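You operate a simulated robot arm through the tools that you are given. There is no shell and no other tool. Be economical: measure what you need, move in short steps, check, and stop when the job is done.

Carry out the task below with a simulated two-armed robot. There is one attempt and no reset: what you move stays moved.

## Task
Hold the steel bowl on the work table top steady with one hand and put the nut from the top of the hall console in it with the other. Then put the yellow slipper on the counter of the tea dresser away on the top of the shoe rack. Then fetch the table card and set it on the side plate on the work table top. The order counts. Set down upright: table card.

The check looks at the end state, three seconds after you hand in, the way a careful person would. Anything else that was tipped, shoved, dropped, spilled or broken makes it a failure.

## Robot
Two 7-joint arms with two-finger grippers on one trunk, on a base that drives. Base frame: it is fixed to the floor where the robot stands at the start and does not move with it; the origin is under the middle of the robot, x ahead of it, y to its left, z up; the surface under the hand at the start is at about z = 0.84. Readings come in m, degrees, newtons and seconds.
The left shoulder is at the start at [0.089, 0.175, 1.047], the right one opposite. With the tool pointing down near the work surface each hand reaches from about 0.1 to 0.88 m from the robot's upright axis, wherever it stands, measured 20 degrees to its own side. Places, roughly: side plate [-1.75, 0.75, 1]; steel bowl (19x19x8 cm) [-1.2, 1.2, 0.9]; table card [-4.5, 0.5, 0.75]; top of the shoe rack [0.5, 0.7, 0.6]; yellow slipper [-3, -0.75, 1]. Payload 2.94 kg a hand.
Tool frame (each hand has its own): the origin (TCP) lies between the finger pads and is the grasp point; the fingertips stand 0.03 m ahead of it; z points along the fingers, y is the line along which they close. Largest opening 0.138 m; the body of the gripper starts 0.109 m behind the TCP.
Orientation is that of the tool frame in the base frame, as a unit quaternion [x, y, z, w]. With the fingers straight down and closing along the base's y, the tool's x points along the base's -x, its y along +y and its z along -z.

## Interface
- The arms move only by the tool arm_command. It takes "left_increments", "right_increments" or both (then of equal length, played together; a hand with none holds still); each is a list of rows, each a list of 7 numbers: the shift along the tool's x, y, z in units of 50 mm (1.0 is 50 mm), then the turn, a rotation vector about the tool's x, y, z in units of 4 degrees (1.0 is 4 degrees), then the closure, from 0 (fully open) to 1 (shut). In form: [[x, y, z, rx, ry, rz, claw], ...]. A call has 1 to 12 rows; each row shifts and turns the commanded pose from where the row before left it, along the tool's axes as they then stand. A call with a number of a shift or a turn outside -1 to 1 is refused whole. Rows are played at 5 a second. More than 0.05 m and 8.6 degrees between two rows, or a gripper value outside its range, and nothing of the call is played. Where a pose cannot be reached the arm comes as near as it can. A force on the tool above 40 N (or 10 N above the force at the start of the call, whichever is more), or a blocked arm, ends the call early, and 0.2 s more pass. The fingers move at their own pace and stop on an object; they squeeze with about 23 N. The grip force told is the motor's: it shows also when the fingers shut on nothing. Time passes only in rows, and 0.2 s behind the last, so rows that do not move let the fingers close. It gives the time, the measured TCP pose, the force on the tool (base axes), the opening and the grip force at its end, in the units of the frame above (readings bear some noise), with the torque about the TCP (base axes, N m) and any sound that the robot's microphone picked up, and new pictures: "show" is both (left out), scene, wrist or none (wrist: the cameras of the hands that moved).
- Cameras (640 x 400 px; columns grow to the right, rows downward): "scene" is now at [0.1995, 0.0363, 1.5166]; the picture's right is [0.45, -0.89, 0.00], its down [-0.69, -0.35, -0.63] and it looks along [0.56, 0.28, -0.78] (base axes); focal length 270 px, centre (320, 200). "left" rides on the left gripper at [0.071, -0.019, -0.146] in its tool frame; the picture's right is [0.26, 0.97, 0.00], its down [-0.85, 0.23, -0.48] and it looks along [-0.46, 0.12, 0.88] (tool axes); focal length 280 px, centre (320, 200). "right" rides on the right gripper at [0.071, 0.019, -0.146] in its tool frame; the picture's right is [-0.26, 0.97, 0.00], its down [-0.85, -0.23, -0.48] and it looks along [-0.46, -0.12, 0.88] (tool axes); focal length 280 px, centre (320, 200).
- raise_lower(by): slides the trunk up (or, below 0, down) by that many m; the arms and the scene camera ride with it, the base frame stays. It gives what a move gives, with no picture.
- base_move(legs): drives the robot by 1 to 6 legs, each [ahead, turn to the left] in m and degrees, along the robot's own axes; the way and the turn of a leg run together, so that a leg with both is an arc; at most 1.5 m and 180 degrees a leg. The arms and the cameras ride along, it lands a little off, and it stops where it bumps. It gives what a move gives, and a new picture of the scene camera.
- pan_tilt(pan, tilt): turns the head with the scene camera to pan (to the left, within 120 degrees either way) and tilt (down, from -29 to 69), counted from straight ahead of the robot. It gives what a move gives, and a new picture of the scene camera.
- measure_at(camera, pixels): for up to 12 pixels [column, row] of the newest picture of that camera ("zoom" is the newest enlarged one), the place [x, y, z] in the base frame of the surface seen there, good to about 0.003 m. It takes no simulated time.
- inspect(camera, box): a new picture of the part [left, top, right, bottom] of that camera's present view, enlarged. It takes no simulated time.
- sign_off(): hands the job in; it is judged then, once.

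Work in short steps. Measure before you move; look again where a grasp or a placing could have gone wrong, and mend it. You have 110 turns and 260 pictures in all, those below and enlarged ones among them. Open the grippers and draw the arms clear of the work before you hand the job in, unless the task says otherwise; then end with one line.

The tools are called after ">>>" by a JSON object that holds its "method" and its "body". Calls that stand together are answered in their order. arm_command: Moves the arms, as the interface text tells. Its arguments: {"type":"object","properties":{"left_increments":{"type":"array"},"right_increments":{"type":"array"},"show":{"type":"string","enum":["both","scene","wrist","none"]}},"required":[]} The other tools are called the same way: raise_lower (by) slides the trunk up or down; base_move (legs) drives the base; pan_tilt (pan, tilt) turns the head that bears the scene camera; measure_at (camera, pixels) gives the place of the surface under pixels of a picture; inspect (camera, box) takes an enlarged picture of a part of a camera's view; sign_off () hands the job in.

At the start:

```text
time_s: 0.0
left_tcp_pos: [0.2762, 0.3327, 1.0646]
left_tool_rot: [-0.001, 1.0, -0.001, -0.001]
left_wrist_force: [0.3, 0.3, -0.2]
left_ft_torque: [0.01, 0.0, 0.0]
left_opening: 0.1378
left_finger_force: 0.0
right_tcp_pos: [0.5094, 0.0385, 1.1574]
right_tool_rot: [0.0, 1.0, 0.0, -0.001]
right_wrist_force: [-0.6, 0.4, 0.4]
right_ft_torque: [0.01, 0.0, -0.01]
right_opening: 0.1383
right_finger_force: 0.1
trunk travel left (down, up): [-0.222, 0.512]
robot x, y, heading: [0.002, 0.0017, -0.0]
head pan, tilt: [27.0, 51.1]
```

scene: 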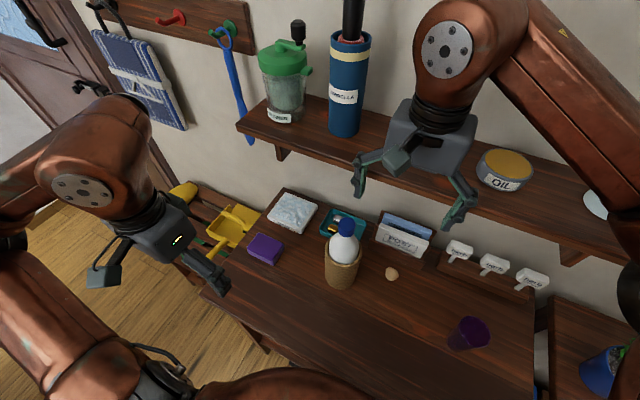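
right: 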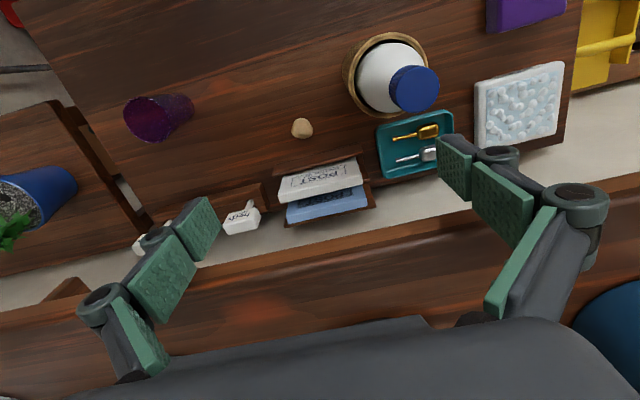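
left: 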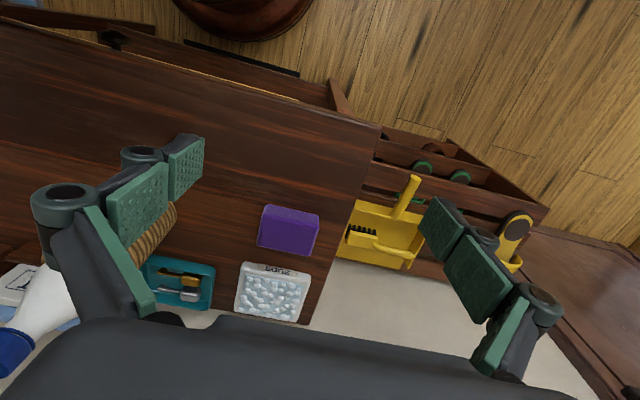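

The nut appears as the tan lump at scene (391,274); the shoe rack is at left with the yellow slipper-like item. I measure the main things and enlarge.

>>> {"method": "measure_at", "body": {"camera": "scene", "pixels": [[391, 274], [391, 269], [385, 278], [410, 290], [343, 285], [343, 225], [404, 235], [235, 225], [185, 192], [430, 180], [345, 80], [450, 250]]}}

>>> {"method": "inspect", "body": {"camera": "scene", "box": [150, 160, 310, 260]}}

>>> {"method": "inspect", "body": {"camera": "scene", "box": [320, 200, 480, 300]}}

```text
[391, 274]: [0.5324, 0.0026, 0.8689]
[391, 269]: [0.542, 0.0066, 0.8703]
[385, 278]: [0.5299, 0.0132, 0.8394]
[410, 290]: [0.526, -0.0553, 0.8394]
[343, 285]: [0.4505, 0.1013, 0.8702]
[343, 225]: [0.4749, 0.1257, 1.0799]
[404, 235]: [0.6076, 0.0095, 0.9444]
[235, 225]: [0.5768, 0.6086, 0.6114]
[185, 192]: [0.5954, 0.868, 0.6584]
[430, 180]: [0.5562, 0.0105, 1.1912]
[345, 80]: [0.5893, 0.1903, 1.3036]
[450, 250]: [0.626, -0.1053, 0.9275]
```

```text
4.00 times, centred on (230, 210) of scene
```

zoom: 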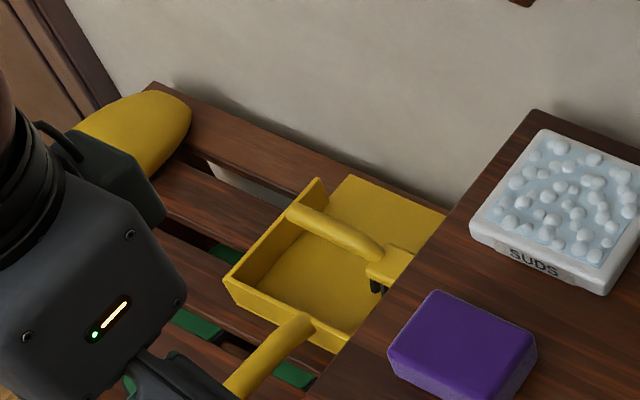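

```text
4.00 times, centred on (400, 250) of scene
```

zoom: 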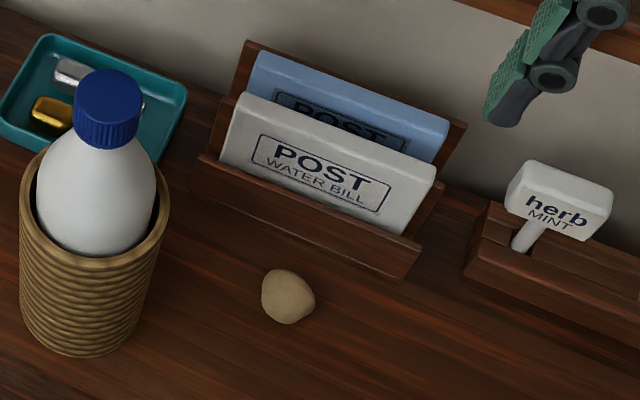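

Measure the shelf edge and nut outline before lowering the right hand.

>>> {"method": "measure_at", "body": {"camera": "zoom", "pixels": [[288, 285], [264, 290], [313, 300], [288, 322], [290, 272], [300, 350], [150, 180], [400, 265], [215, 175], [520, 300]]}}

>>> {"method": "measure_at", "body": {"camera": "scene", "pixels": [[320, 138], [490, 200], [560, 225], [300, 100], [500, 165], [470, 335], [300, 130]]}}

>>> {"method": "measure_at", "body": {"camera": "right", "pixels": [[302, 128], [292, 128], [312, 128], [302, 119], [302, 137]]}}

```text
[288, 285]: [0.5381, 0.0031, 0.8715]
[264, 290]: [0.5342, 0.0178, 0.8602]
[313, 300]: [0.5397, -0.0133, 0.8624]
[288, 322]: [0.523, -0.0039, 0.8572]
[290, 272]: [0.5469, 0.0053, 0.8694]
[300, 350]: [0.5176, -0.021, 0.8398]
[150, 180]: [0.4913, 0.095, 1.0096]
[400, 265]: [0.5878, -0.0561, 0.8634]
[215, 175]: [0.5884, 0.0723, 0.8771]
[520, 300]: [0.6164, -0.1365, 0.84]
```

```text
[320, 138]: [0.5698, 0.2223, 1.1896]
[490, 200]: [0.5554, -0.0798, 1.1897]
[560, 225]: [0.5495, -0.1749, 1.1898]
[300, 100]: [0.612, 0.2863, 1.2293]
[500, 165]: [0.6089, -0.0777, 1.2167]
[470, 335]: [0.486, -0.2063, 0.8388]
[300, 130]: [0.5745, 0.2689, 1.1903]
```

```text
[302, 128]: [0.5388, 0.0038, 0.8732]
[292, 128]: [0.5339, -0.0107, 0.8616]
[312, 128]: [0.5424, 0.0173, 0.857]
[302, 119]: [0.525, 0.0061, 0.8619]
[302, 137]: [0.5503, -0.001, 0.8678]
```

The nut centre is about (0.538, 0.003), 3 cm wide, with the shelf edge overhead at x≈0.56 and the bottle basket to its left. I will come in tilted and yawed from the right shoulder; first I back off and yaw.

>>> {"method": "arm_command", "body": {"right_increments": [[1, 0, 0, 0, 0, 0, 0.4], [1, 0, 0, 0, 0, 0, 0.4], [0, 0, 0, 0, 0, -1, 0.4], [0, 0, 0, 0, 0, -1, 0.4], [0, 0, 0, 0, 0, -1, 0.4], [0, 0, 0, 0, 0, -1, 0.4], [0, 0, 0, 0, 0, -1, 0.4], [0, 0, 0, 0, 0, -1, 0.4], [0, 0, 0, 0, 0, -1, 0.4], [0, 0, 0, 0, 0, -1, 0.4], [0, 0, 0, 0, 0, -1, 0.4], [0, 0, 0, 0, 0, -1, 0.4]], "show": "none"}}

>>> {"method": "arm_command", "body": {"right_increments": [[0, 0, 0, 0, -1, 0, 0.4], [0, 0, 0, 0, -1, 0, 0.4], [0, 0, 0, 0, -1, 0, 0.4], [0, 0, 0, 0, -1, 0, 0.4], [0, 0, 0, 0, -1, 0, 0.4], [0, 0, 0, 0, -1, 0, 0.4], [0, 0, 0, 0, -1, 0, 0.4], [0, 0, 0, 0, -0.5, 0, 0.4]], "show": "both"}}

```text
time_s: 2.6
left_tcp_pos: [0.2768, 0.3331, 1.0649]
left_tool_rot: [-0.001, 1.0, 0.0, -0.001]
left_wrist_force: [-0.3, 0.3, -1.0]
left_ft_torque: [0.04, -0.01, -0.01]
left_opening: 0.138
left_finger_force: 0.1
right_tcp_pos: [0.4091, 0.0378, 1.1567]
right_tool_rot: [-0.343, 0.939, 0.0, 0.0]
right_wrist_force: [0.4, -0.1, 0.5]
right_ft_torque: [-0.01, 0.01, 0.01]
right_opening: 0.0828
right_finger_force: 0.1
trunk travel left (down, up): [-0.222, 0.512]
robot x, y, heading: [0.0008, 0.0001, 0.1]
head pan, tilt: [27.0, 51.1]
```

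```text
time_s: 4.4
left_tcp_pos: [0.2771, 0.332, 1.0654]
left_tool_rot: [0.0, 1.0, 0.0, 0.0]
left_wrist_force: [-1.2, -0.3, 0.2]
left_ft_torque: [0.0, 0.0, 0.03]
left_opening: 0.1377
left_finger_force: 0.1
right_tcp_pos: [0.4087, 0.0377, 1.1577]
right_tool_rot: [-0.33, 0.908, 0.09, 0.243]
right_wrist_force: [0.0, -0.9, -0.3]
right_ft_torque: [0.04, 0.06, -0.03]
right_opening: 0.0826
right_finger_force: 0.1
trunk travel left (down, up): [-0.222, 0.512]
robot x, y, heading: [-0.0022, -0.0007, 0.1]
head pan, tilt: [27.0, 51.1]
```

scene: 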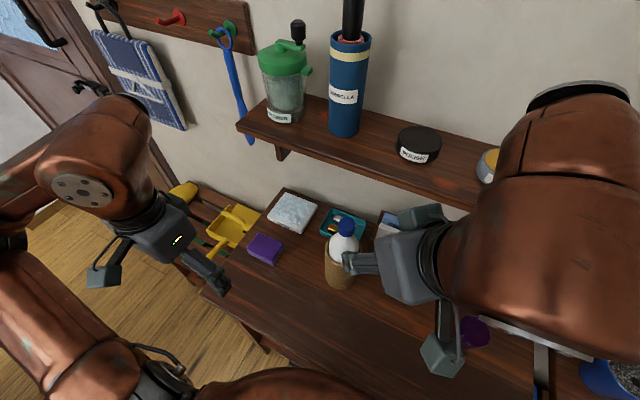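
right: 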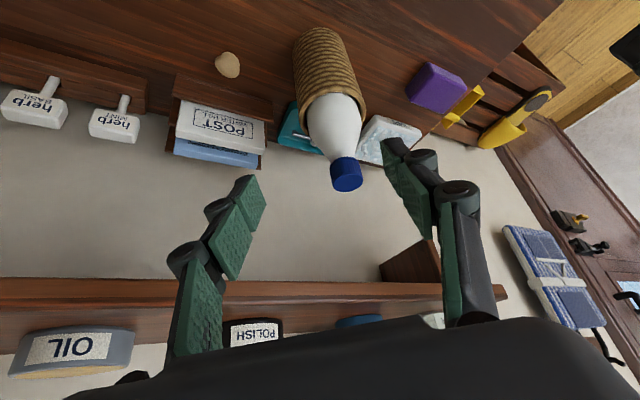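

Orientation is right. Move the hand right of the bottle and then down to 12 cm short of the nut along the tool axis.

>>> {"method": "arm_command", "body": {"right_increments": [[0.633, -0.513, 0.08, 0, 0, 0, 0.4], [0.633, -0.513, 0.08, 0, 0, 0, 0.4], [0.633, -0.513, 0.08, 0, 0, 0, 0.4], [-0.049, -0.163, 0.739, 0, 0, 0, 0.4], [-0.049, -0.163, 0.739, 0, 0, 0, 0.4], [-0.049, -0.163, 0.739, 0, 0, 0, 0.4], [-0.049, -0.163, 0.739, 0, 0, 0, 0.4]], "show": "both"}}

```text
time_s: 6.0
left_tcp_pos: [0.2756, 0.3312, 1.065]
left_tool_rot: [-0.001, 1.0, 0.0, 0.0]
left_wrist_force: [-0.1, 0.1, -0.3]
left_ft_torque: [0.01, 0.03, 0.01]
left_opening: 0.1379
left_finger_force: 0.1
right_tcp_pos: [0.4837, -0.0418, 0.9773]
right_tool_rot: [-0.33, 0.908, 0.089, 0.242]
right_wrist_force: [0.4, -0.4, 0.2]
right_ft_torque: [-0.02, 0.0, 0.0]
right_opening: 0.0827
right_finger_force: 0.0
trunk travel left (down, up): [-0.222, 0.512]
robot x, y, heading: [0.0053, 0.0045, -0.2]
head pan, tilt: [27.0, 51.1]
```

scene: 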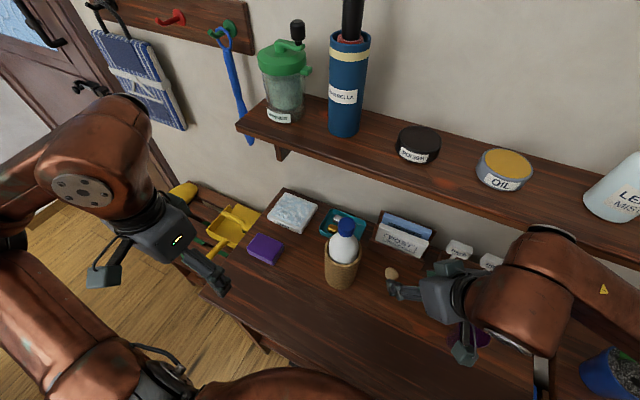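
right: 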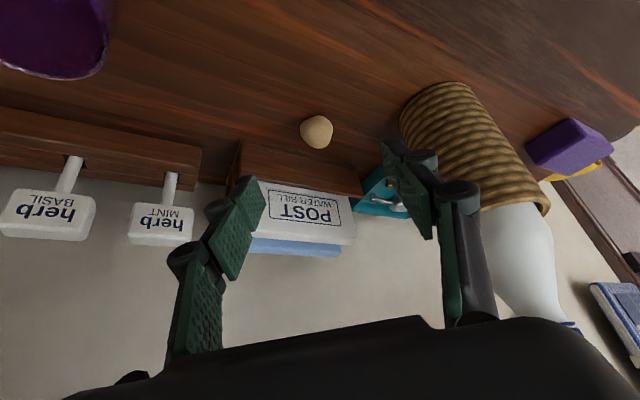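

Aligned; the nut is centred between the fingers. Advance 12 cm along the tool axis and close.

>>> {"method": "arm_command", "body": {"right_increments": [[0, 0, 0.6, 0, 0, 0, 0.4], [0, 0, 0.6, 0, 0, 0, 0.4], [0, 0, 0.6, 0, 0, 0, 0.4], [0, 0, 0.6, 0, 0, 0, 0.4], [0, 0, 0, 0, 0, 0, 0.4]], "show": "both"}}

```text
time_s: 7.2
left_tcp_pos: [0.2763, 0.3323, 1.0655]
left_tool_rot: [-0.002, 1.0, 0.0, 0.0]
left_wrist_force: [-0.8, 0.3, -0.3]
left_ft_torque: [0.04, 0.0, 0.02]
left_opening: 0.1378
left_finger_force: 0.1
right_tcp_pos: [0.5306, -0.0036, 0.8728]
right_tool_rot: [-0.33, 0.908, 0.089, 0.243]
right_wrist_force: [0.1, 0.2, 1.1]
right_ft_torque: [-0.01, 0.03, 0.01]
right_opening: 0.0827
right_finger_force: 0.0
trunk travel left (down, up): [-0.222, 0.512]
robot x, y, heading: [-0.0001, 0.0006, -0.1]
head pan, tilt: [27.0, 51.1]
```

scene: 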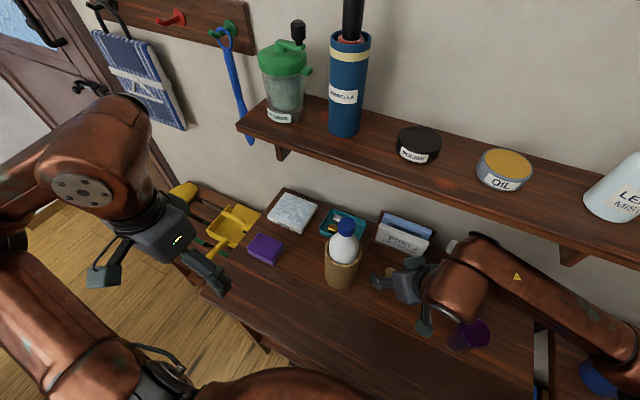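
right: 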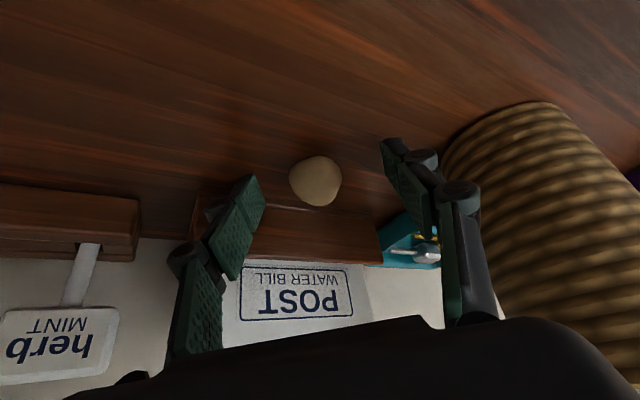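

Nut sits between the pads; close on it.

>>> {"method": "arm_command", "body": {"right_increments": [[0, 0, 0, 0, 0, 0, 0.7], [0, 0, 0, 0, 0, 0, 0.9], [0, 0, 0, 0, 0, 0, 1], [0, 0, 0, 0, 0, 0, 1], [0, 0, 0, 0, 0, 0, 1]], "show": "wrist"}}

```text
time_s: 8.4
left_tcp_pos: [0.2755, 0.3322, 1.0648]
left_tool_rot: [0.0, 1.0, 0.0, 0.0]
left_wrist_force: [0.2, -0.2, 0.3]
left_ft_torque: [0.01, 0.03, 0.0]
left_opening: 0.138
left_finger_force: 0.1
right_tcp_pos: [0.5315, -0.004, 0.8733]
right_tool_rot: [-0.331, 0.907, 0.089, 0.243]
right_wrist_force: [0.7, -0.2, -0.4]
right_ft_torque: [0.04, -0.01, 0.0]
right_opening: 0.0294
right_finger_force: 22.7
trunk travel left (down, up): [-0.222, 0.512]
robot x, y, heading: [0.0005, 0.0008, 0.0]
head pan, tilt: [27.0, 51.1]
```

right: 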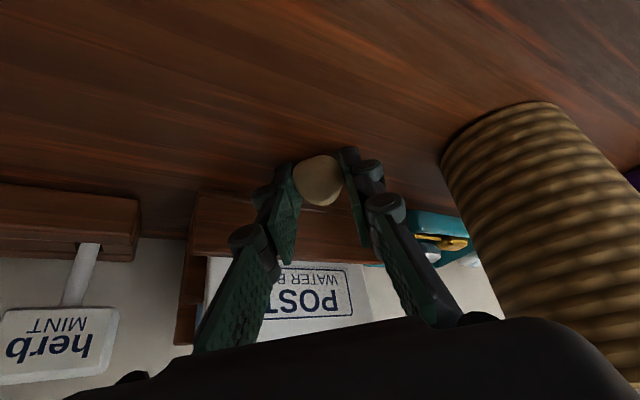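

Nut gripped at 29 mm. Retract by the same way and tuck the hand in.

>>> {"method": "arm_command", "body": {"right_increments": [[0, 0, -0.6, 0, 0, 0, 1], [0, 0, -0.6, 0, 0, 0, 1], [0, 0, -0.6, 0, 0, 0, 1], [0, 0, -0.6, 0, 0, 0, 1], [0.049, 0.163, -0.739, 0, 0, 0, 1], [0.049, 0.163, -0.739, 0, 0, 0, 1], [0.049, 0.163, -0.739, 0, 0, 0, 1], [0.049, 0.163, -0.739, 0, 0, 0, 1], [0.56, -0.17, -0.71, 0, 0, 0, 1], [0.56, -0.17, -0.71, 0, 0, 0, 1], [0.56, -0.17, -0.71, 0, 0, 0, 1]], "show": "wrist"}}

>>> {"method": "pan_tilt", "body": {"pan": 100, "tilt": 25}}

>>> {"method": "pan_tilt", "body": {"pan": -110, "tilt": 25}}

```text
time_s: 10.8
left_tcp_pos: [0.2755, 0.3308, 1.067]
left_tool_rot: [-0.001, 1.0, 0.001, 0.001]
left_wrist_force: [-0.8, -0.2, -0.2]
left_ft_torque: [0.02, 0.0, 0.04]
left_opening: 0.1379
left_finger_force: 0.0
right_tcp_pos: [0.3155, -0.173, 1.1507]
right_tool_rot: [-0.33, 0.908, 0.088, 0.243]
right_wrist_force: [-0.6, -0.6, 0.3]
right_ft_torque: [0.05, -0.04, 0.0]
right_opening: 0.0296
right_finger_force: 23.1
trunk travel left (down, up): [-0.222, 0.512]
robot x, y, heading: [-0.0011, -0.0037, 0.1]
head pan, tilt: [27.0, 51.1]
```

right: 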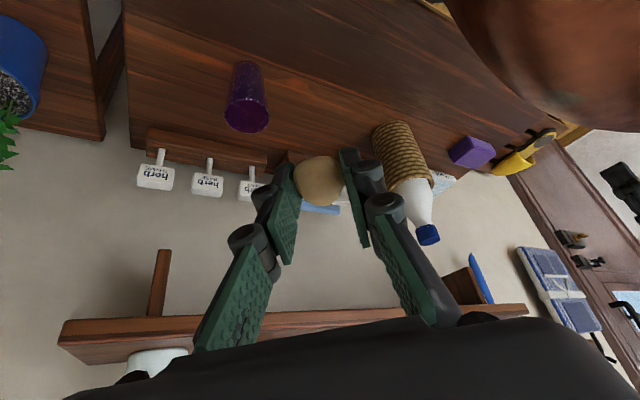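

```text
time_s: 12.2
left_tcp_pos: [0.2763, 0.333, 1.0654]
left_tool_rot: [-0.001, 1.0, 0.0, 0.0]
left_wrist_force: [0.6, 0.5, 0.3]
left_ft_torque: [0.0, 0.01, 0.02]
left_opening: 0.1378
left_finger_force: 0.1
right_tcp_pos: [0.319, -0.1713, 1.1481]
right_tool_rot: [-0.33, 0.908, 0.088, 0.243]
right_wrist_force: [0.2, -0.4, 0.1]
right_ft_torque: [0.0, 0.0, 0.02]
right_opening: 0.0299
right_finger_force: 23.1
trunk travel left (down, up): [-0.222, 0.512]
robot x, y, heading: [-0.0005, 0.0001, -0.1]
head pan, tilt: [100.0, 25.0]
```

scene: 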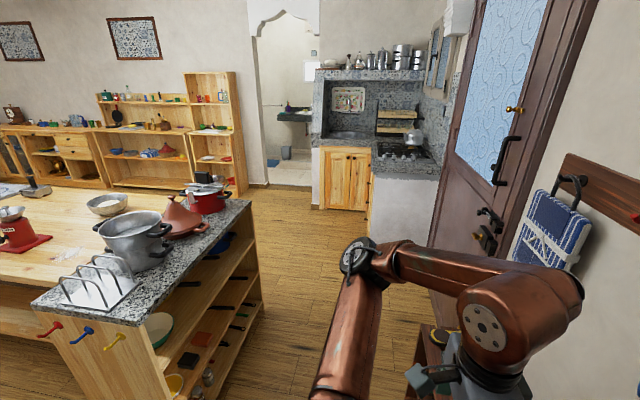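

```text
time_s: 15.3
left_tcp_pos: [0.2769, 0.3326, 1.0651]
left_tool_rot: [-0.001, 1.0, 0.0, 0.0]
left_wrist_force: [0.1, 0.0, 0.4]
left_ft_torque: [0.0, 0.01, -0.01]
left_opening: 0.138
left_finger_force: 0.0
right_tcp_pos: [0.3199, -0.1715, 1.1498]
right_tool_rot: [-0.331, 0.908, 0.089, 0.242]
right_wrist_force: [-0.2, 1.6, -0.3]
right_ft_torque: [0.03, -0.02, 0.0]
right_opening: 0.03
right_finger_force: 22.6
trunk travel left (down, up): [-0.222, 0.512]
robot x, y, heading: [-0.0022, 0.0005, -0.3]
head pan, tilt: [-110.0, 25.0]
```

scene: 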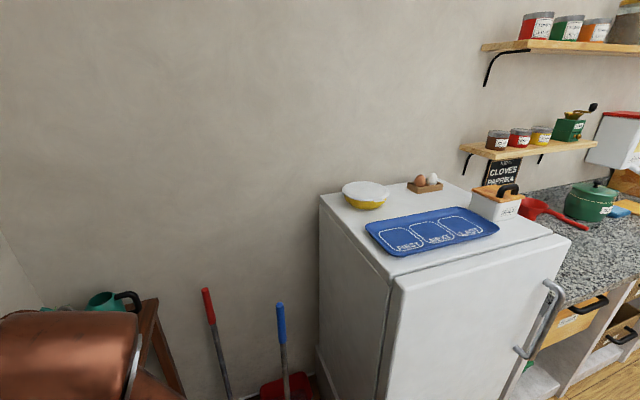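

Bring the head to 120° left to measure the work table.

>>> {"method": "pan_tilt", "body": {"pan": 120, "tilt": 25}}

```text
time_s: 18.6
left_tcp_pos: [0.2775, 0.3316, 1.0651]
left_tool_rot: [-0.001, 1.0, 0.0, 0.0]
left_wrist_force: [0.7, 0.1, -1.0]
left_ft_torque: [0.01, 0.0, 0.01]
left_opening: 0.1378
left_finger_force: 0.0
right_tcp_pos: [0.3185, -0.1708, 1.149]
right_tool_rot: [-0.331, 0.907, 0.089, 0.244]
right_wrist_force: [0.0, -1.3, 0.4]
right_ft_torque: [-0.01, 0.04, 0.01]
right_opening: 0.0298
right_finger_force: 22.9
trunk travel left (down, up): [-0.222, 0.512]
robot x, y, heading: [0.002, 0.0001, 0.1]
head pan, tilt: [120.0, 25.0]
```

scene: 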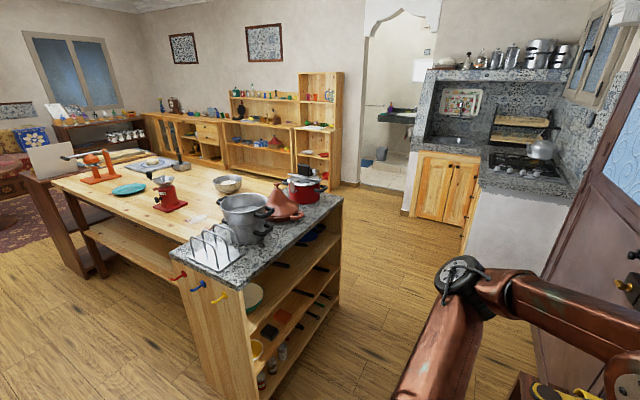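

The bowl is at (227,184), the plate perhaps the teal disc at (128,190). Measure the table corners and objects.

>>> {"method": "measure_at", "body": {"camera": "scene", "pixels": [[246, 290], [342, 198], [227, 183], [227, 193], [128, 189], [190, 258], [52, 182], [282, 205], [245, 215], [215, 260], [168, 190], [305, 190]]}}

>>> {"method": "measure_at", "body": {"camera": "scene", "pixels": [[170, 270], [100, 290], [150, 340], [380, 230], [200, 350], [400, 330], [290, 165], [140, 165], [75, 240], [30, 340], [410, 220], [475, 330]]}}

>>> {"method": "inspect", "body": {"camera": "scene", "box": [50, 120, 370, 320]}}

```text
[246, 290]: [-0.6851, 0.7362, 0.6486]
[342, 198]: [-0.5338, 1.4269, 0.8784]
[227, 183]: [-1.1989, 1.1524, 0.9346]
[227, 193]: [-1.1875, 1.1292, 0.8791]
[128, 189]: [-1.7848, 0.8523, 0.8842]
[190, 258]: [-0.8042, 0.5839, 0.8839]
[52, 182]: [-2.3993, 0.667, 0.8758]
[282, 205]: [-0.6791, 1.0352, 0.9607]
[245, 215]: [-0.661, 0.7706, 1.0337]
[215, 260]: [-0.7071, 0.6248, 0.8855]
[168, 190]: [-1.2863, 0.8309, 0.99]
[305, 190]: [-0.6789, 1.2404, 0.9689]
```

```text
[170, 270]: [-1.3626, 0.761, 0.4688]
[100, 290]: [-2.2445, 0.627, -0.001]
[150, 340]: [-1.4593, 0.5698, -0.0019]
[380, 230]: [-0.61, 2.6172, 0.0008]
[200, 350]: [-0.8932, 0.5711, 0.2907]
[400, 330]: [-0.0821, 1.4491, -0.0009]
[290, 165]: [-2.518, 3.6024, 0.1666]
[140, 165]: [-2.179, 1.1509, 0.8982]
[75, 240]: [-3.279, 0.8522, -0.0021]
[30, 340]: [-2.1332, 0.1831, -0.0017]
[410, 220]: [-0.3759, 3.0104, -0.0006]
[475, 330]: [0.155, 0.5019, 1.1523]
```

```text
2.00 times, centred on (210, 220) of scene
```

zoom: 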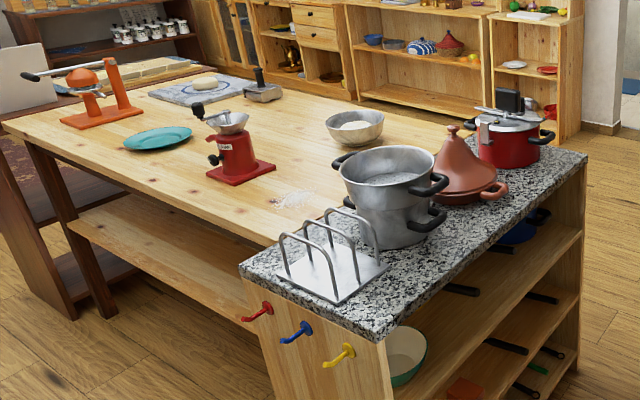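

I measure the corridor between the table end and the console/door side and my own elbow.

>>> {"method": "measure_at", "body": {"camera": "scene", "pixels": [[470, 235], [500, 270], [410, 330], [460, 262], [545, 280], [630, 285], [636, 255], [600, 150], [345, 240], [330, 330], [535, 380], [420, 380]]}}

>>> {"method": "pan_tilt", "body": {"pan": 70, "tilt": 50}}

```text
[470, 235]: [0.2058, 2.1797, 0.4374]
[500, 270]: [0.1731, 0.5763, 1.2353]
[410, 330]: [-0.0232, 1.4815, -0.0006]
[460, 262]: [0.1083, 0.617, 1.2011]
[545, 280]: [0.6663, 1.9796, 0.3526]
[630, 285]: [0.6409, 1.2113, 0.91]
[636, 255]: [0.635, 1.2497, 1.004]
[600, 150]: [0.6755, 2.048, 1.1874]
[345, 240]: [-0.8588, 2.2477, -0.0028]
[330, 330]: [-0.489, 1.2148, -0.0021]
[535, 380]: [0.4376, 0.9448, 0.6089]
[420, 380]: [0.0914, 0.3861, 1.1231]
```

```text
time_s: 19.8
left_tcp_pos: [0.2768, 0.3326, 1.0649]
left_tool_rot: [-0.001, 1.0, -0.001, -0.001]
left_wrist_force: [0.5, 0.2, 0.1]
left_ft_torque: [-0.02, 0.0, 0.02]
left_opening: 0.1381
left_finger_force: 0.1
right_tcp_pos: [0.3205, -0.1716, 1.1498]
right_tool_rot: [-0.33, 0.908, 0.088, 0.243]
right_wrist_force: [-0.8, 0.6, -0.1]
right_ft_torque: [0.0, 0.02, -0.01]
right_opening: 0.03
right_finger_force: 23.8
trunk travel left (down, up): [-0.222, 0.512]
robot x, y, heading: [-0.0002, -0.002, -0.1]
head pan, tilt: [70.0, 50.0]
```

scene: 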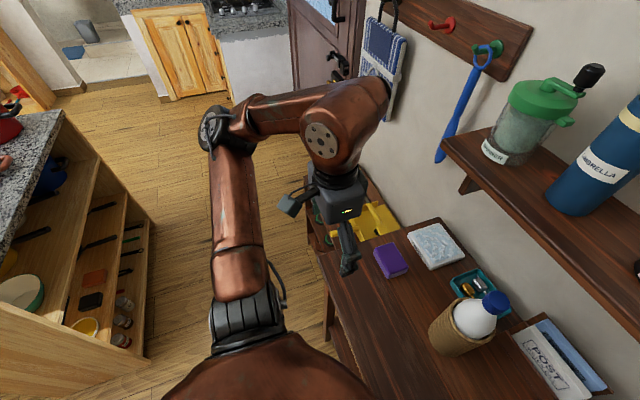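

The left elbow sticks out to y≈0.62 at z≈1.2. I raise the trunk so that the arms clear everything and check the fridge side on the right.

>>> {"method": "raise_lower", "body": {"by": 0.3}}

>>> {"method": "pan_tilt", "body": {"pan": -115, "tilt": 45}}

```text
time_s: 22.8
left_tcp_pos: [0.2764, 0.3322, 1.365]
left_tool_rot: [-0.001, 1.0, -0.001, 0.0]
left_wrist_force: [0.3, -0.2, 0.2]
left_ft_torque: [-0.03, -0.04, 0.0]
left_opening: 0.1381
left_finger_force: 0.0
right_tcp_pos: [0.3201, -0.1693, 1.4496]
right_tool_rot: [-0.33, 0.908, 0.089, 0.243]
right_wrist_force: [-0.2, 0.2, -0.3]
right_ft_torque: [0.0, -0.05, 0.0]
right_opening: 0.0296
right_finger_force: 23.6
trunk travel left (down, up): [-0.522, 0.212]
robot x, y, heading: [-0.0005, -0.0017, -0.0]
head pan, tilt: [70.0, 50.0]
```

```text
time_s: 25.5
left_tcp_pos: [0.277, 0.3317, 1.3651]
left_tool_rot: [-0.001, 1.0, -0.001, 0.0]
left_wrist_force: [-0.4, 0.0, 0.0]
left_ft_torque: [0.01, 0.02, -0.01]
left_opening: 0.138
left_finger_force: 0.0
right_tcp_pos: [0.3201, -0.1701, 1.4503]
right_tool_rot: [-0.33, 0.908, 0.088, 0.243]
right_wrist_force: [0.6, 0.0, -0.1]
right_ft_torque: [-0.02, 0.0, 0.0]
right_opening: 0.0299
right_finger_force: 22.9
trunk travel left (down, up): [-0.522, 0.212]
robot x, y, heading: [0.005, 0.0012, -0.0]
head pan, tilt: [-115.0, 45.0]
```

scene: 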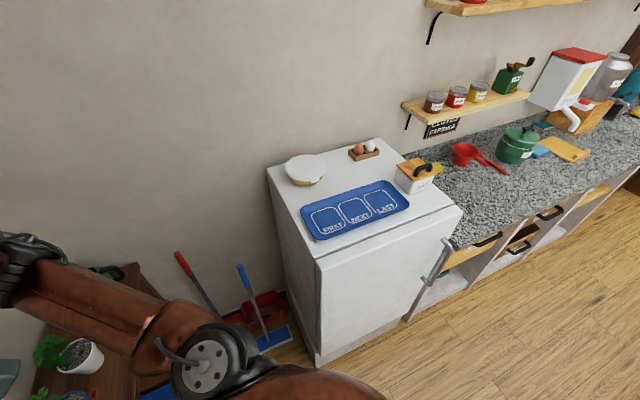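

>>> {"method": "measure_at", "body": {"camera": "scene", "pixels": [[318, 255], [460, 210], [320, 360], [275, 380], [440, 330], [100, 300], [200, 350], [620, 190], [560, 155]]}}

>>> {"method": "inspect", "body": {"camera": "scene", "box": [400, 0, 640, 150]}}

```text
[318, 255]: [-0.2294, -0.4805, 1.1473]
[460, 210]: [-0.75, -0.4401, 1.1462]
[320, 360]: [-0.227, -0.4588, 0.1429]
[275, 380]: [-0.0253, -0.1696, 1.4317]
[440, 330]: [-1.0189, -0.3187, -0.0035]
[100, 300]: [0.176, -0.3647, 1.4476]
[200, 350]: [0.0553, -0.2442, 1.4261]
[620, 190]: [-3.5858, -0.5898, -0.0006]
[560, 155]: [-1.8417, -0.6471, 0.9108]
```

```text
2.67 times, centred on (520, 75) of scene
```

zoom: 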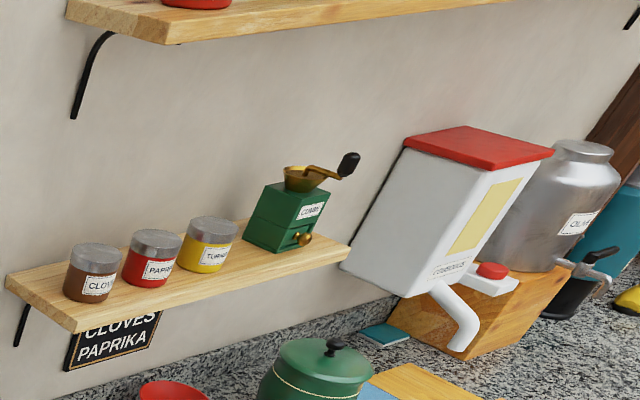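

The corridor is clear with arms raised (right arm narrow, left elbow over the table at z≈1.5). Drive: back a little, turn left, go ahead along the corridor.

>>> {"method": "base_move", "body": {"legs": [[-0.12, 0], [0, 90], [1.0, 0]]}}

>>> {"method": "pan_tilt", "body": {"pan": 40, "tilt": 45}}

```text
time_s: 35.3
left_tcp_pos: [-0.4719, 1.2645, 1.3655]
left_tool_rot: [0.714, -0.7, 0.0, 0.0]
left_wrist_force: [1.1, 0.2, 0.1]
left_ft_torque: [-0.02, 0.04, -0.03]
left_opening: 0.1373
left_finger_force: 0.1
right_tcp_pos: [0.0291, 1.316, 1.4501]
right_tool_rot: [0.879, -0.4, -0.235, -0.107]
right_wrist_force: [0.2, 0.0, -0.2]
right_ft_torque: [-0.04, 0.0, 0.0]
right_opening: 0.0296
right_finger_force: 22.9
trunk travel left (down, up): [-0.522, 0.212]
robot x, y, heading: [-0.1349, 0.9926, 91.1]
head pan, tilt: [-115.0, 45.0]
```

scene: 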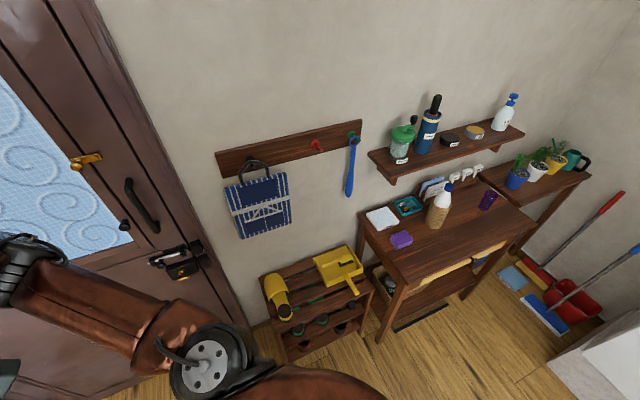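

```text
time_s: 37.7
left_tcp_pos: [-0.4723, 1.2651, 1.3655]
left_tool_rot: [0.714, -0.7, 0.0, 0.0]
left_wrist_force: [-0.2, -0.1, -0.6]
left_ft_torque: [0.04, -0.01, -0.02]
left_opening: 0.138
left_finger_force: 0.0
right_tcp_pos: [0.03, 1.318, 1.4495]
right_tool_rot: [0.879, -0.399, -0.236, -0.107]
right_wrist_force: [0.0, 0.3, 0.1]
right_ft_torque: [0.03, 0.02, 0.01]
right_opening: 0.0297
right_finger_force: 23.1
trunk travel left (down, up): [-0.522, 0.212]
robot x, y, heading: [-0.1347, 0.9891, 91.0]
head pan, tilt: [40.0, 45.0]
```

scene: 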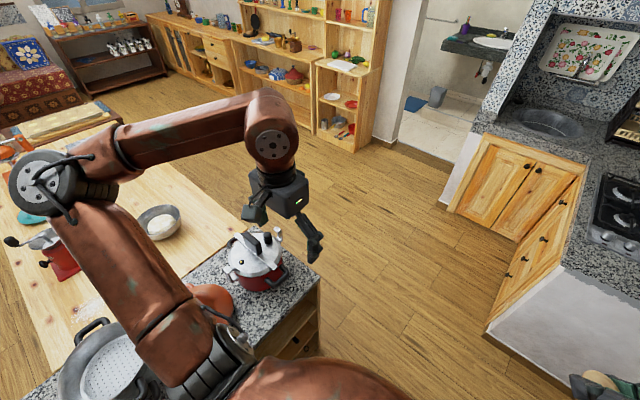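

Path is clear; the bowl (160,225) holds a dough ball. Continue around the table end and face the table from the far side.

>>> {"method": "base_move", "body": {"legs": [[0.95, 0], [0, 89], [1.06, 0], [0, 90]]}}

>>> {"method": "pan_tilt", "body": {"pan": 0, "tilt": 55}}

```text
time_s: 55.3
left_tcp_pos: [-0.8996, 1.6727, 1.3655]
left_tool_rot: [0.719, 0.696, 0.0, -0.001]
left_wrist_force: [0.7, 0.3, 0.6]
left_ft_torque: [0.0, 0.0, 0.01]
left_opening: 0.138
left_finger_force: 0.0
right_tcp_pos: [-1.4004, 1.647, 1.45]
right_tool_rot: [0.424, 0.868, -0.113, 0.232]
right_wrist_force: [0.8, 0.3, 0.3]
right_ft_torque: [-0.04, 0.0, -0.01]
right_opening: 0.0294
right_finger_force: 22.6
trunk travel left (down, up): [-0.522, 0.212]
robot x, y, heading: [-1.2213, 1.9613, -92.1]
head pan, tilt: [40.0, 45.0]
```

scene: 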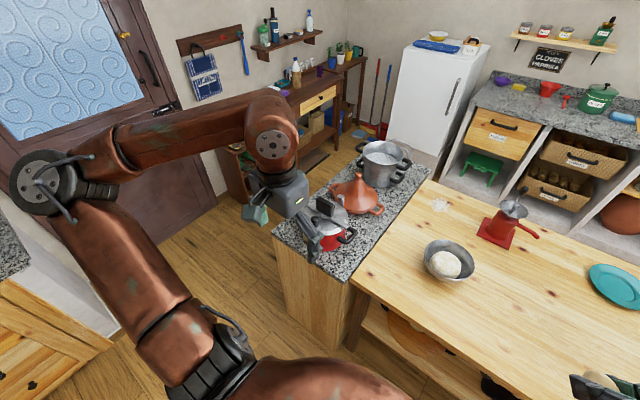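

```text
time_s: 56.4
left_tcp_pos: [-0.8986, 1.6732, 1.3655]
left_tool_rot: [0.719, 0.695, 0.0, 0.0]
left_wrist_force: [0.1, 0.0, 0.1]
left_ft_torque: [0.01, -0.03, 0.01]
left_opening: 0.1381
left_finger_force: 0.1
right_tcp_pos: [-1.401, 1.6468, 1.4497]
right_tool_rot: [0.424, 0.868, -0.114, 0.232]
right_wrist_force: [-0.3, 0.3, -0.2]
right_ft_torque: [-0.01, -0.01, 0.04]
right_opening: 0.0294
right_finger_force: 23.2
trunk travel left (down, up): [-0.522, 0.212]
robot x, y, heading: [-1.2219, 1.9597, -91.8]
head pan, tilt: [0.0, 55.0]
```

scene: 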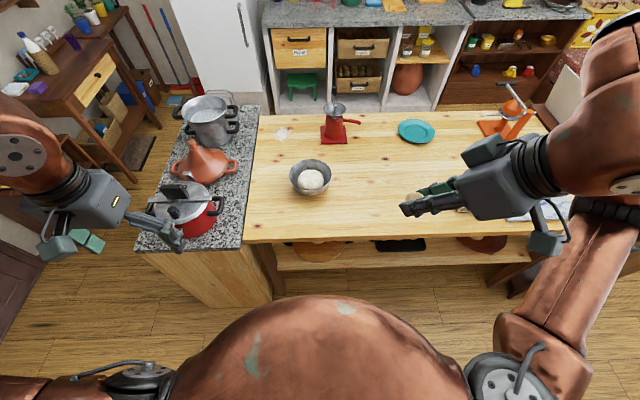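

The bowl at (311,178) is straight ahead. Measure the bowl rim, dough and table edge.

>>> {"method": "measure_at", "body": {"camera": "scene", "pixels": [[311, 160], [311, 195], [290, 176], [332, 176], [311, 178], [311, 240], [260, 200], [203, 190], [296, 192], [326, 191], [320, 163], [355, 180]]}}

>>> {"method": "inspect", "body": {"camera": "scene", "box": [251, 140, 371, 215]}}

```text
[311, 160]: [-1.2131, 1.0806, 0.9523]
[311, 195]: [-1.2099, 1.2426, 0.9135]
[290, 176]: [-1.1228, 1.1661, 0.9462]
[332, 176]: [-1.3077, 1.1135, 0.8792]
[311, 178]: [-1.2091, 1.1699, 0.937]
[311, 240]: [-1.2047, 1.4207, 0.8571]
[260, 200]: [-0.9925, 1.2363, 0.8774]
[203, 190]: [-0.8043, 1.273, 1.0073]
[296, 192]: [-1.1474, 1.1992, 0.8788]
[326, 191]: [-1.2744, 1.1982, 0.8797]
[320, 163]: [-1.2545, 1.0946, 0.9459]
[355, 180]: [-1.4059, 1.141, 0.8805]
```

```text
5.33 times, centred on (311, 178) of scene
```

zoom: 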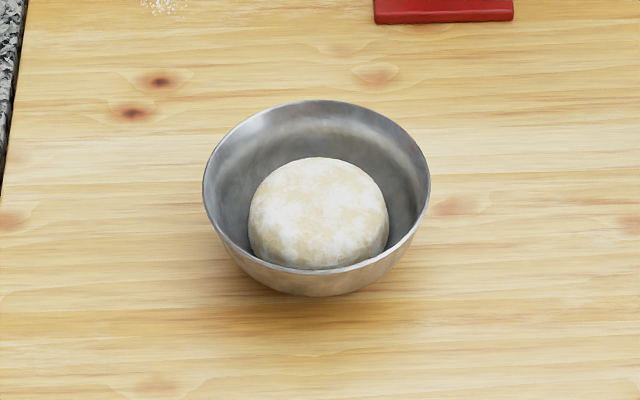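

Bowl: centre ≈(-1.211, 1.165), rim z≈0.955, radius ≈0.094, dough top 0.937. I drive 0.12 m closer (table edge at y≈1.43).

>>> {"method": "base_move", "body": {"legs": [[0.12, 0]]}}

>>> {"method": "measure_at", "body": {"camera": "scene", "pixels": [[311, 130], [311, 150], [300, 150]]}}

```text
time_s: 57.6
left_tcp_pos: [-0.902, 1.5523, 1.365]
left_tool_rot: [0.719, 0.695, 0.0, 0.0]
left_wrist_force: [-0.6, 0.0, -0.1]
left_ft_torque: [0.05, 0.0, 0.01]
left_opening: 0.1377
left_finger_force: 0.2
right_tcp_pos: [-1.4071, 1.5268, 1.4505]
right_tool_rot: [0.423, 0.868, -0.113, 0.233]
right_wrist_force: [-0.6, -0.7, -0.3]
right_ft_torque: [0.02, -0.02, 0.02]
right_opening: 0.0298
right_finger_force: 22.9
trunk travel left (down, up): [-0.522, 0.212]
robot x, y, heading: [-1.223, 1.8381, -92.2]
head pan, tilt: [0.0, 55.0]
```

scene: 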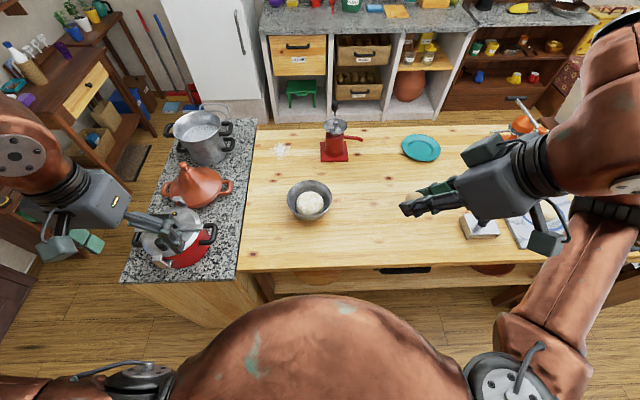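

```text
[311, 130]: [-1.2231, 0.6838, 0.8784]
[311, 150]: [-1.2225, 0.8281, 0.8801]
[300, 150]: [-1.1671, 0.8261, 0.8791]
```

Move the left hand over the left rim at (-1.12, 1.165), pre-closing to 4 cm, at present height.

>>> {"method": "arm_command", "body": {"left_increments": [[-0.788, -0.405, 0, 0, 0, 0, 0.7], [-0.788, -0.405, 0, 0, 0, 0, 0.7], [-0.788, -0.405, 0, 0, 0, 0, 0.7], [-0.788, -0.405, 0, 0, 0, 0, 0.7], [-0.788, -0.405, 0, 0, 0, 0, 0.7], [-0.788, -0.405, 0, 0, 0, 0, 0.7], [-0.788, -0.405, 0, 0, 0, 0, 0.7], [-0.788, -0.405, 0, 0, 0, 0, 0.7], [-0.788, -0.405, 0, 0, 0, 0, 0.7], [-0.788, -0.405, 0, 0, 0, 0, 0.7], [0, 0, 0, 0, 0, 0, 0.7]], "show": "none"}}

>>> {"method": "raise_lower", "body": {"by": -0.2}}

>>> {"method": "arm_command", "body": {"left_increments": [[0, 0, 0, 0, 0, 0, 0.7]], "show": "both"}}

```text
time_s: 60.0
left_tcp_pos: [-1.0153, 1.351, 1.3665]
left_tool_rot: [0.719, 0.695, 0.0, 0.0]
left_wrist_force: [0.1, -0.2, 0.3]
left_ft_torque: [-0.03, 0.01, 0.0]
left_opening: 0.0416
left_finger_force: 0.1
left hand out of reach, approached as far as the arm can: row 6, 7, 8, 9, 10
right_tcp_pos: [-1.4058, 1.5258, 1.4504]
right_tool_rot: [0.423, 0.868, -0.114, 0.233]
right_wrist_force: [0.8, 0.4, -0.3]
right_ft_torque: [-0.01, 0.01, -0.03]
right_opening: 0.0295
right_finger_force: 22.7
trunk travel left (down, up): [-0.522, 0.212]
robot x, y, heading: [-1.2268, 1.8387, -92.1]
head pan, tilt: [0.0, 55.0]
```

```text
time_s: 62.1
left_tcp_pos: [-1.0149, 1.3511, 1.1658]
left_tool_rot: [0.719, 0.695, -0.001, 0.001]
left_wrist_force: [-0.1, -0.4, 0.1]
left_ft_torque: [0.0, 0.03, 0.03]
left_opening: 0.041
left_finger_force: 0.0
right_tcp_pos: [-1.4068, 1.5284, 1.2511]
right_tool_rot: [0.424, 0.868, -0.114, 0.233]
right_wrist_force: [0.6, 0.7, -0.3]
right_ft_torque: [0.0, 0.0, 0.01]
right_opening: 0.0295
right_finger_force: 23.3
trunk travel left (down, up): [-0.322, 0.412]
robot x, y, heading: [-1.2238, 1.8362, -92.1]
head pan, tilt: [0.0, 55.0]
```

```text
time_s: 62.5
left_tcp_pos: [-1.0149, 1.3502, 1.1658]
left_tool_rot: [0.719, 0.695, 0.001, 0.001]
left_wrist_force: [-0.3, -0.1, 0.3]
left_ft_torque: [-0.05, -0.01, -0.02]
left_opening: 0.0415
left_finger_force: 0.1
right_tcp_pos: [-1.4062, 1.5275, 1.2497]
right_tool_rot: [0.424, 0.868, -0.113, 0.233]
right_wrist_force: [-0.8, 0.9, 0.0]
right_ft_torque: [0.01, -0.02, 0.02]
right_opening: 0.0294
right_finger_force: 23.7
trunk travel left (down, up): [-0.322, 0.412]
robot x, y, heading: [-1.2244, 1.8404, -92.0]
head pan, tilt: [0.0, 55.0]
```

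scene: 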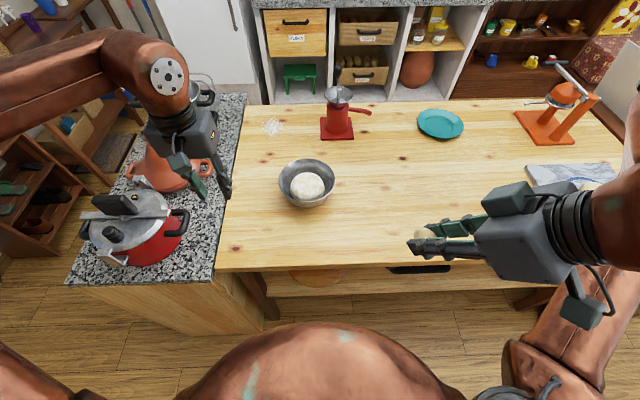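
left: 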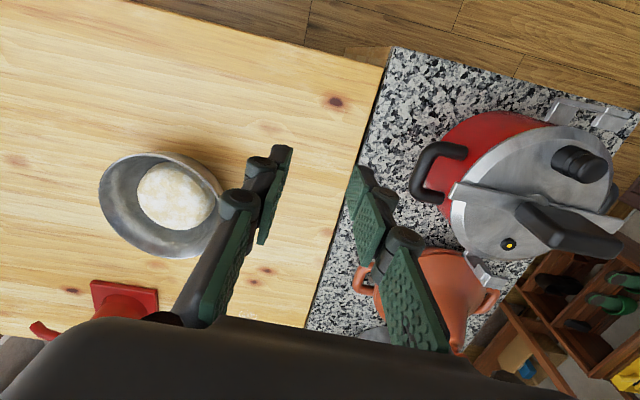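

Height was limiting the reach. Continue toward the rim now, with 5 cm descent.

>>> {"method": "arm_command", "body": {"left_increments": [[-0.754, -0.394, 0.2, 0, 0, 0, 0.7], [-0.754, -0.394, 0.2, 0, 0, 0, 0.7], [-0.754, -0.394, 0.2, 0, 0, 0, 0.7], [-0.754, -0.394, 0.2, 0, 0, 0, 0.7], [-0.754, -0.394, 0.2, 0, 0, 0, 0.7], [0, 0, 0, 0, 0, 0, 0.7]], "show": "both"}}

```text
time_s: 64.0
left_tcp_pos: [-1.0289, 1.3094, 1.1405]
left_tool_rot: [0.719, 0.695, -0.001, 0.001]
left_wrist_force: [0.4, 0.0, 0.5]
left_ft_torque: [0.03, 0.0, 0.02]
left_opening: 0.0413
left_finger_force: 0.0
left hand out of reach, approached as far as the arm can: row 1, 2, 3, 4, 5
right_tcp_pos: [-1.4061, 1.5257, 1.25]
right_tool_rot: [0.424, 0.868, -0.113, 0.233]
right_wrist_force: [0.1, 0.2, 0.3]
right_ft_torque: [-0.04, 0.0, -0.03]
right_opening: 0.0293
right_finger_force: 23.5
trunk travel left (down, up): [-0.322, 0.412]
robot x, y, heading: [-1.2212, 1.8409, -92.0]
head pan, tilt: [0.0, 55.0]
```

scene: 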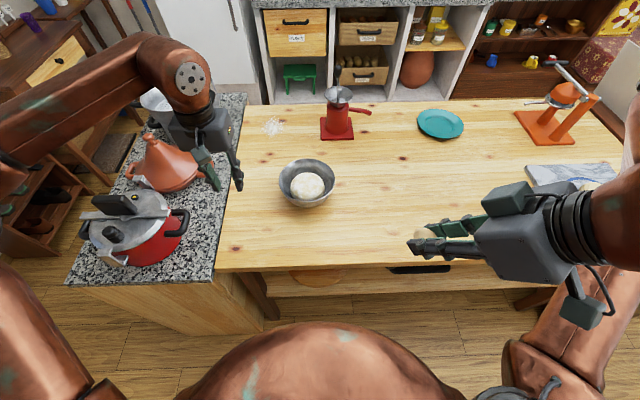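
left: 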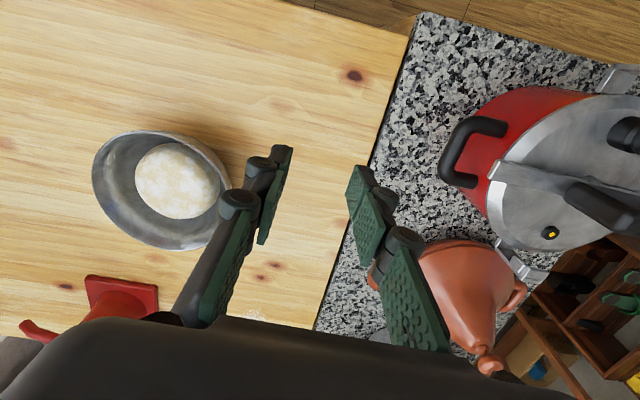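

Still limited by height; lower the trunk 8 cm, then continue to the rim.

>>> {"method": "raise_lower", "body": {"by": -0.08}}

>>> {"method": "arm_command", "body": {"left_increments": [[-0.29, -0.877, 0, 0, 0, 0, 0.7], [-0.29, -0.877, 0, 0, 0, 0, 0.7], [-0.723, 0, 0, 0, 0, 0, 0.7], [-0.723, 0, 0, 0, 0, 0, 0.7], [-0.723, 0, 0, 0, 0, 0, 0.7], [0, 0, 0, 0, 0, 0, 0.7]], "show": "both"}}

```text
time_s: 65.1
left_tcp_pos: [-1.0302, 1.3094, 1.0613]
left_tool_rot: [0.719, 0.695, 0.0, 0.001]
left_wrist_force: [0.0, 0.2, 0.4]
left_ft_torque: [-0.02, 0.01, -0.01]
left_opening: 0.0413
left_finger_force: 0.1
right_tcp_pos: [-1.4071, 1.5287, 1.1711]
right_tool_rot: [0.423, 0.868, -0.114, 0.234]
right_wrist_force: [0.9, 0.5, -0.4]
right_ft_torque: [-0.02, 0.02, -0.02]
right_opening: 0.0295
right_finger_force: 22.8
trunk travel left (down, up): [-0.242, 0.492]
robot x, y, heading: [-1.2254, 1.8414, -92.3]
head pan, tilt: [0.0, 55.0]
```

```text
time_s: 66.5
left_tcp_pos: [-1.0213, 1.2686, 1.0528]
left_tool_rot: [0.72, 0.694, 0.001, 0.001]
left_wrist_force: [0.1, -1.4, -0.5]
left_ft_torque: [0.02, 0.02, -0.01]
left_opening: 0.0414
left_finger_force: 0.1
left hand out of reach, approached as far as the arm can: row 1, 2, 3, 4, 5
right_tcp_pos: [-1.4061, 1.5271, 1.1697]
right_tool_rot: [0.424, 0.868, -0.114, 0.233]
right_wrist_force: [0.4, 0.4, 0.6]
right_ft_torque: [0.02, 0.01, 0.03]
right_opening: 0.0295
right_finger_force: 23.6
trunk travel left (down, up): [-0.242, 0.492]
robot x, y, heading: [-1.2235, 1.8397, -92.0]
head pan, tilt: [0.0, 55.0]
```

scene: 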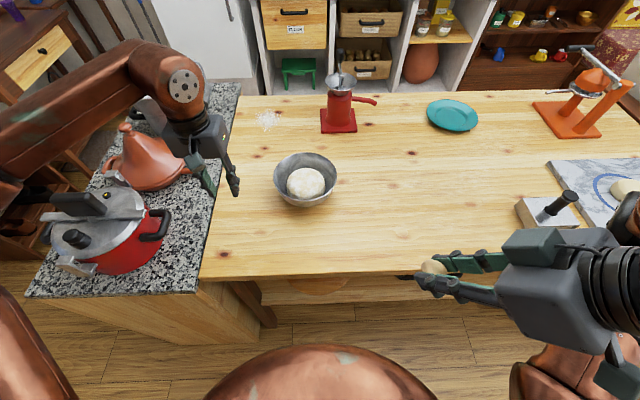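
left: 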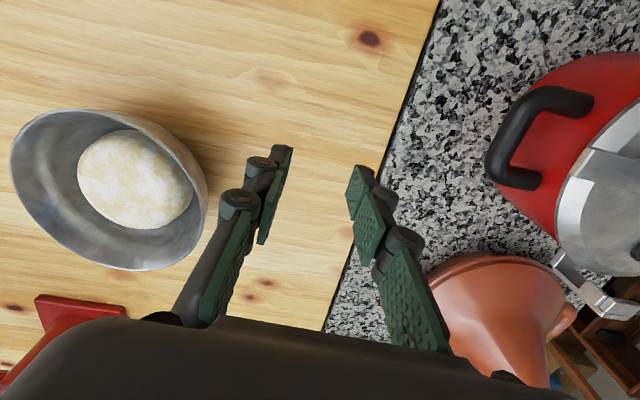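

The arm looks stuck at a joint limit with the tool vertical. Tilt the left tool 30° (fingers pointing forward-down, closing axis kept) which brings the wrist nearer.

>>> {"method": "arm_command", "body": {"left_increments": [[0.5, 0, -0.5, 0, 0, 0, 0.7], [0.5, 0, -0.5, 0, -1, 0, 0.7], [0, 0, 0, 0, -1, 0, 0.7], [0, 0, 0, 0, -1, 0, 0.7], [0, 0, 0, 0, -1, 0, 0.7], [0, 0, 0, 0, -1, 0, 0.7], [0, 0, 0, 0, -1, 0, 0.7], [0, 0, 0, 0, -1, 0, 0.7], [0, 0, 0, 0, -0.5, 0, 0.7]], "show": "scene"}}

```text
time_s: 68.5
left_tcp_pos: [-1.0193, 1.3173, 1.1023]
left_tool_rot: [0.695, 0.67, -0.187, 0.181]
left_wrist_force: [-0.2, 0.3, -0.4]
left_ft_torque: [-0.02, 0.04, 0.0]
left_opening: 0.0417
left_finger_force: 0.0
right_tcp_pos: [-1.4064, 1.5267, 1.1687]
right_tool_rot: [0.423, 0.869, -0.113, 0.232]
right_wrist_force: [0.3, 0.0, 0.3]
right_ft_torque: [-0.01, -0.04, 0.03]
right_opening: 0.0295
right_finger_force: 23.0
trunk travel left (down, up): [-0.242, 0.492]
robot x, y, heading: [-1.2238, 1.8431, -92.1]
head pan, tilt: [0.0, 55.0]
```

scene: 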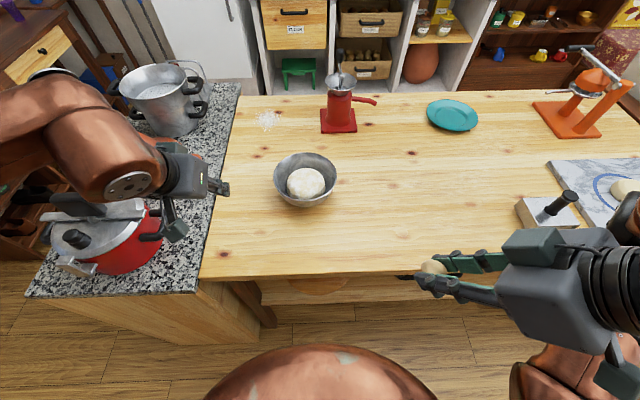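

Check how close the left forearm is to the red pot.

>>> {"method": "measure_at", "body": {"camera": "scene", "pixels": [[85, 180], [110, 195], [140, 190], [80, 205], [60, 170], [165, 232], [185, 165], [20, 150]]}}

```text
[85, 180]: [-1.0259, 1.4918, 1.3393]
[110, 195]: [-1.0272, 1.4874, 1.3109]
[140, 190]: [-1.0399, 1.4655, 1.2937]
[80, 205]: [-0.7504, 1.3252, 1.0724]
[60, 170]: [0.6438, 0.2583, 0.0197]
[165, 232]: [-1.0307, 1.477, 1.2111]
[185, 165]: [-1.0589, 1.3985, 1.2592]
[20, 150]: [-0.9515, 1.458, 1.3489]
```

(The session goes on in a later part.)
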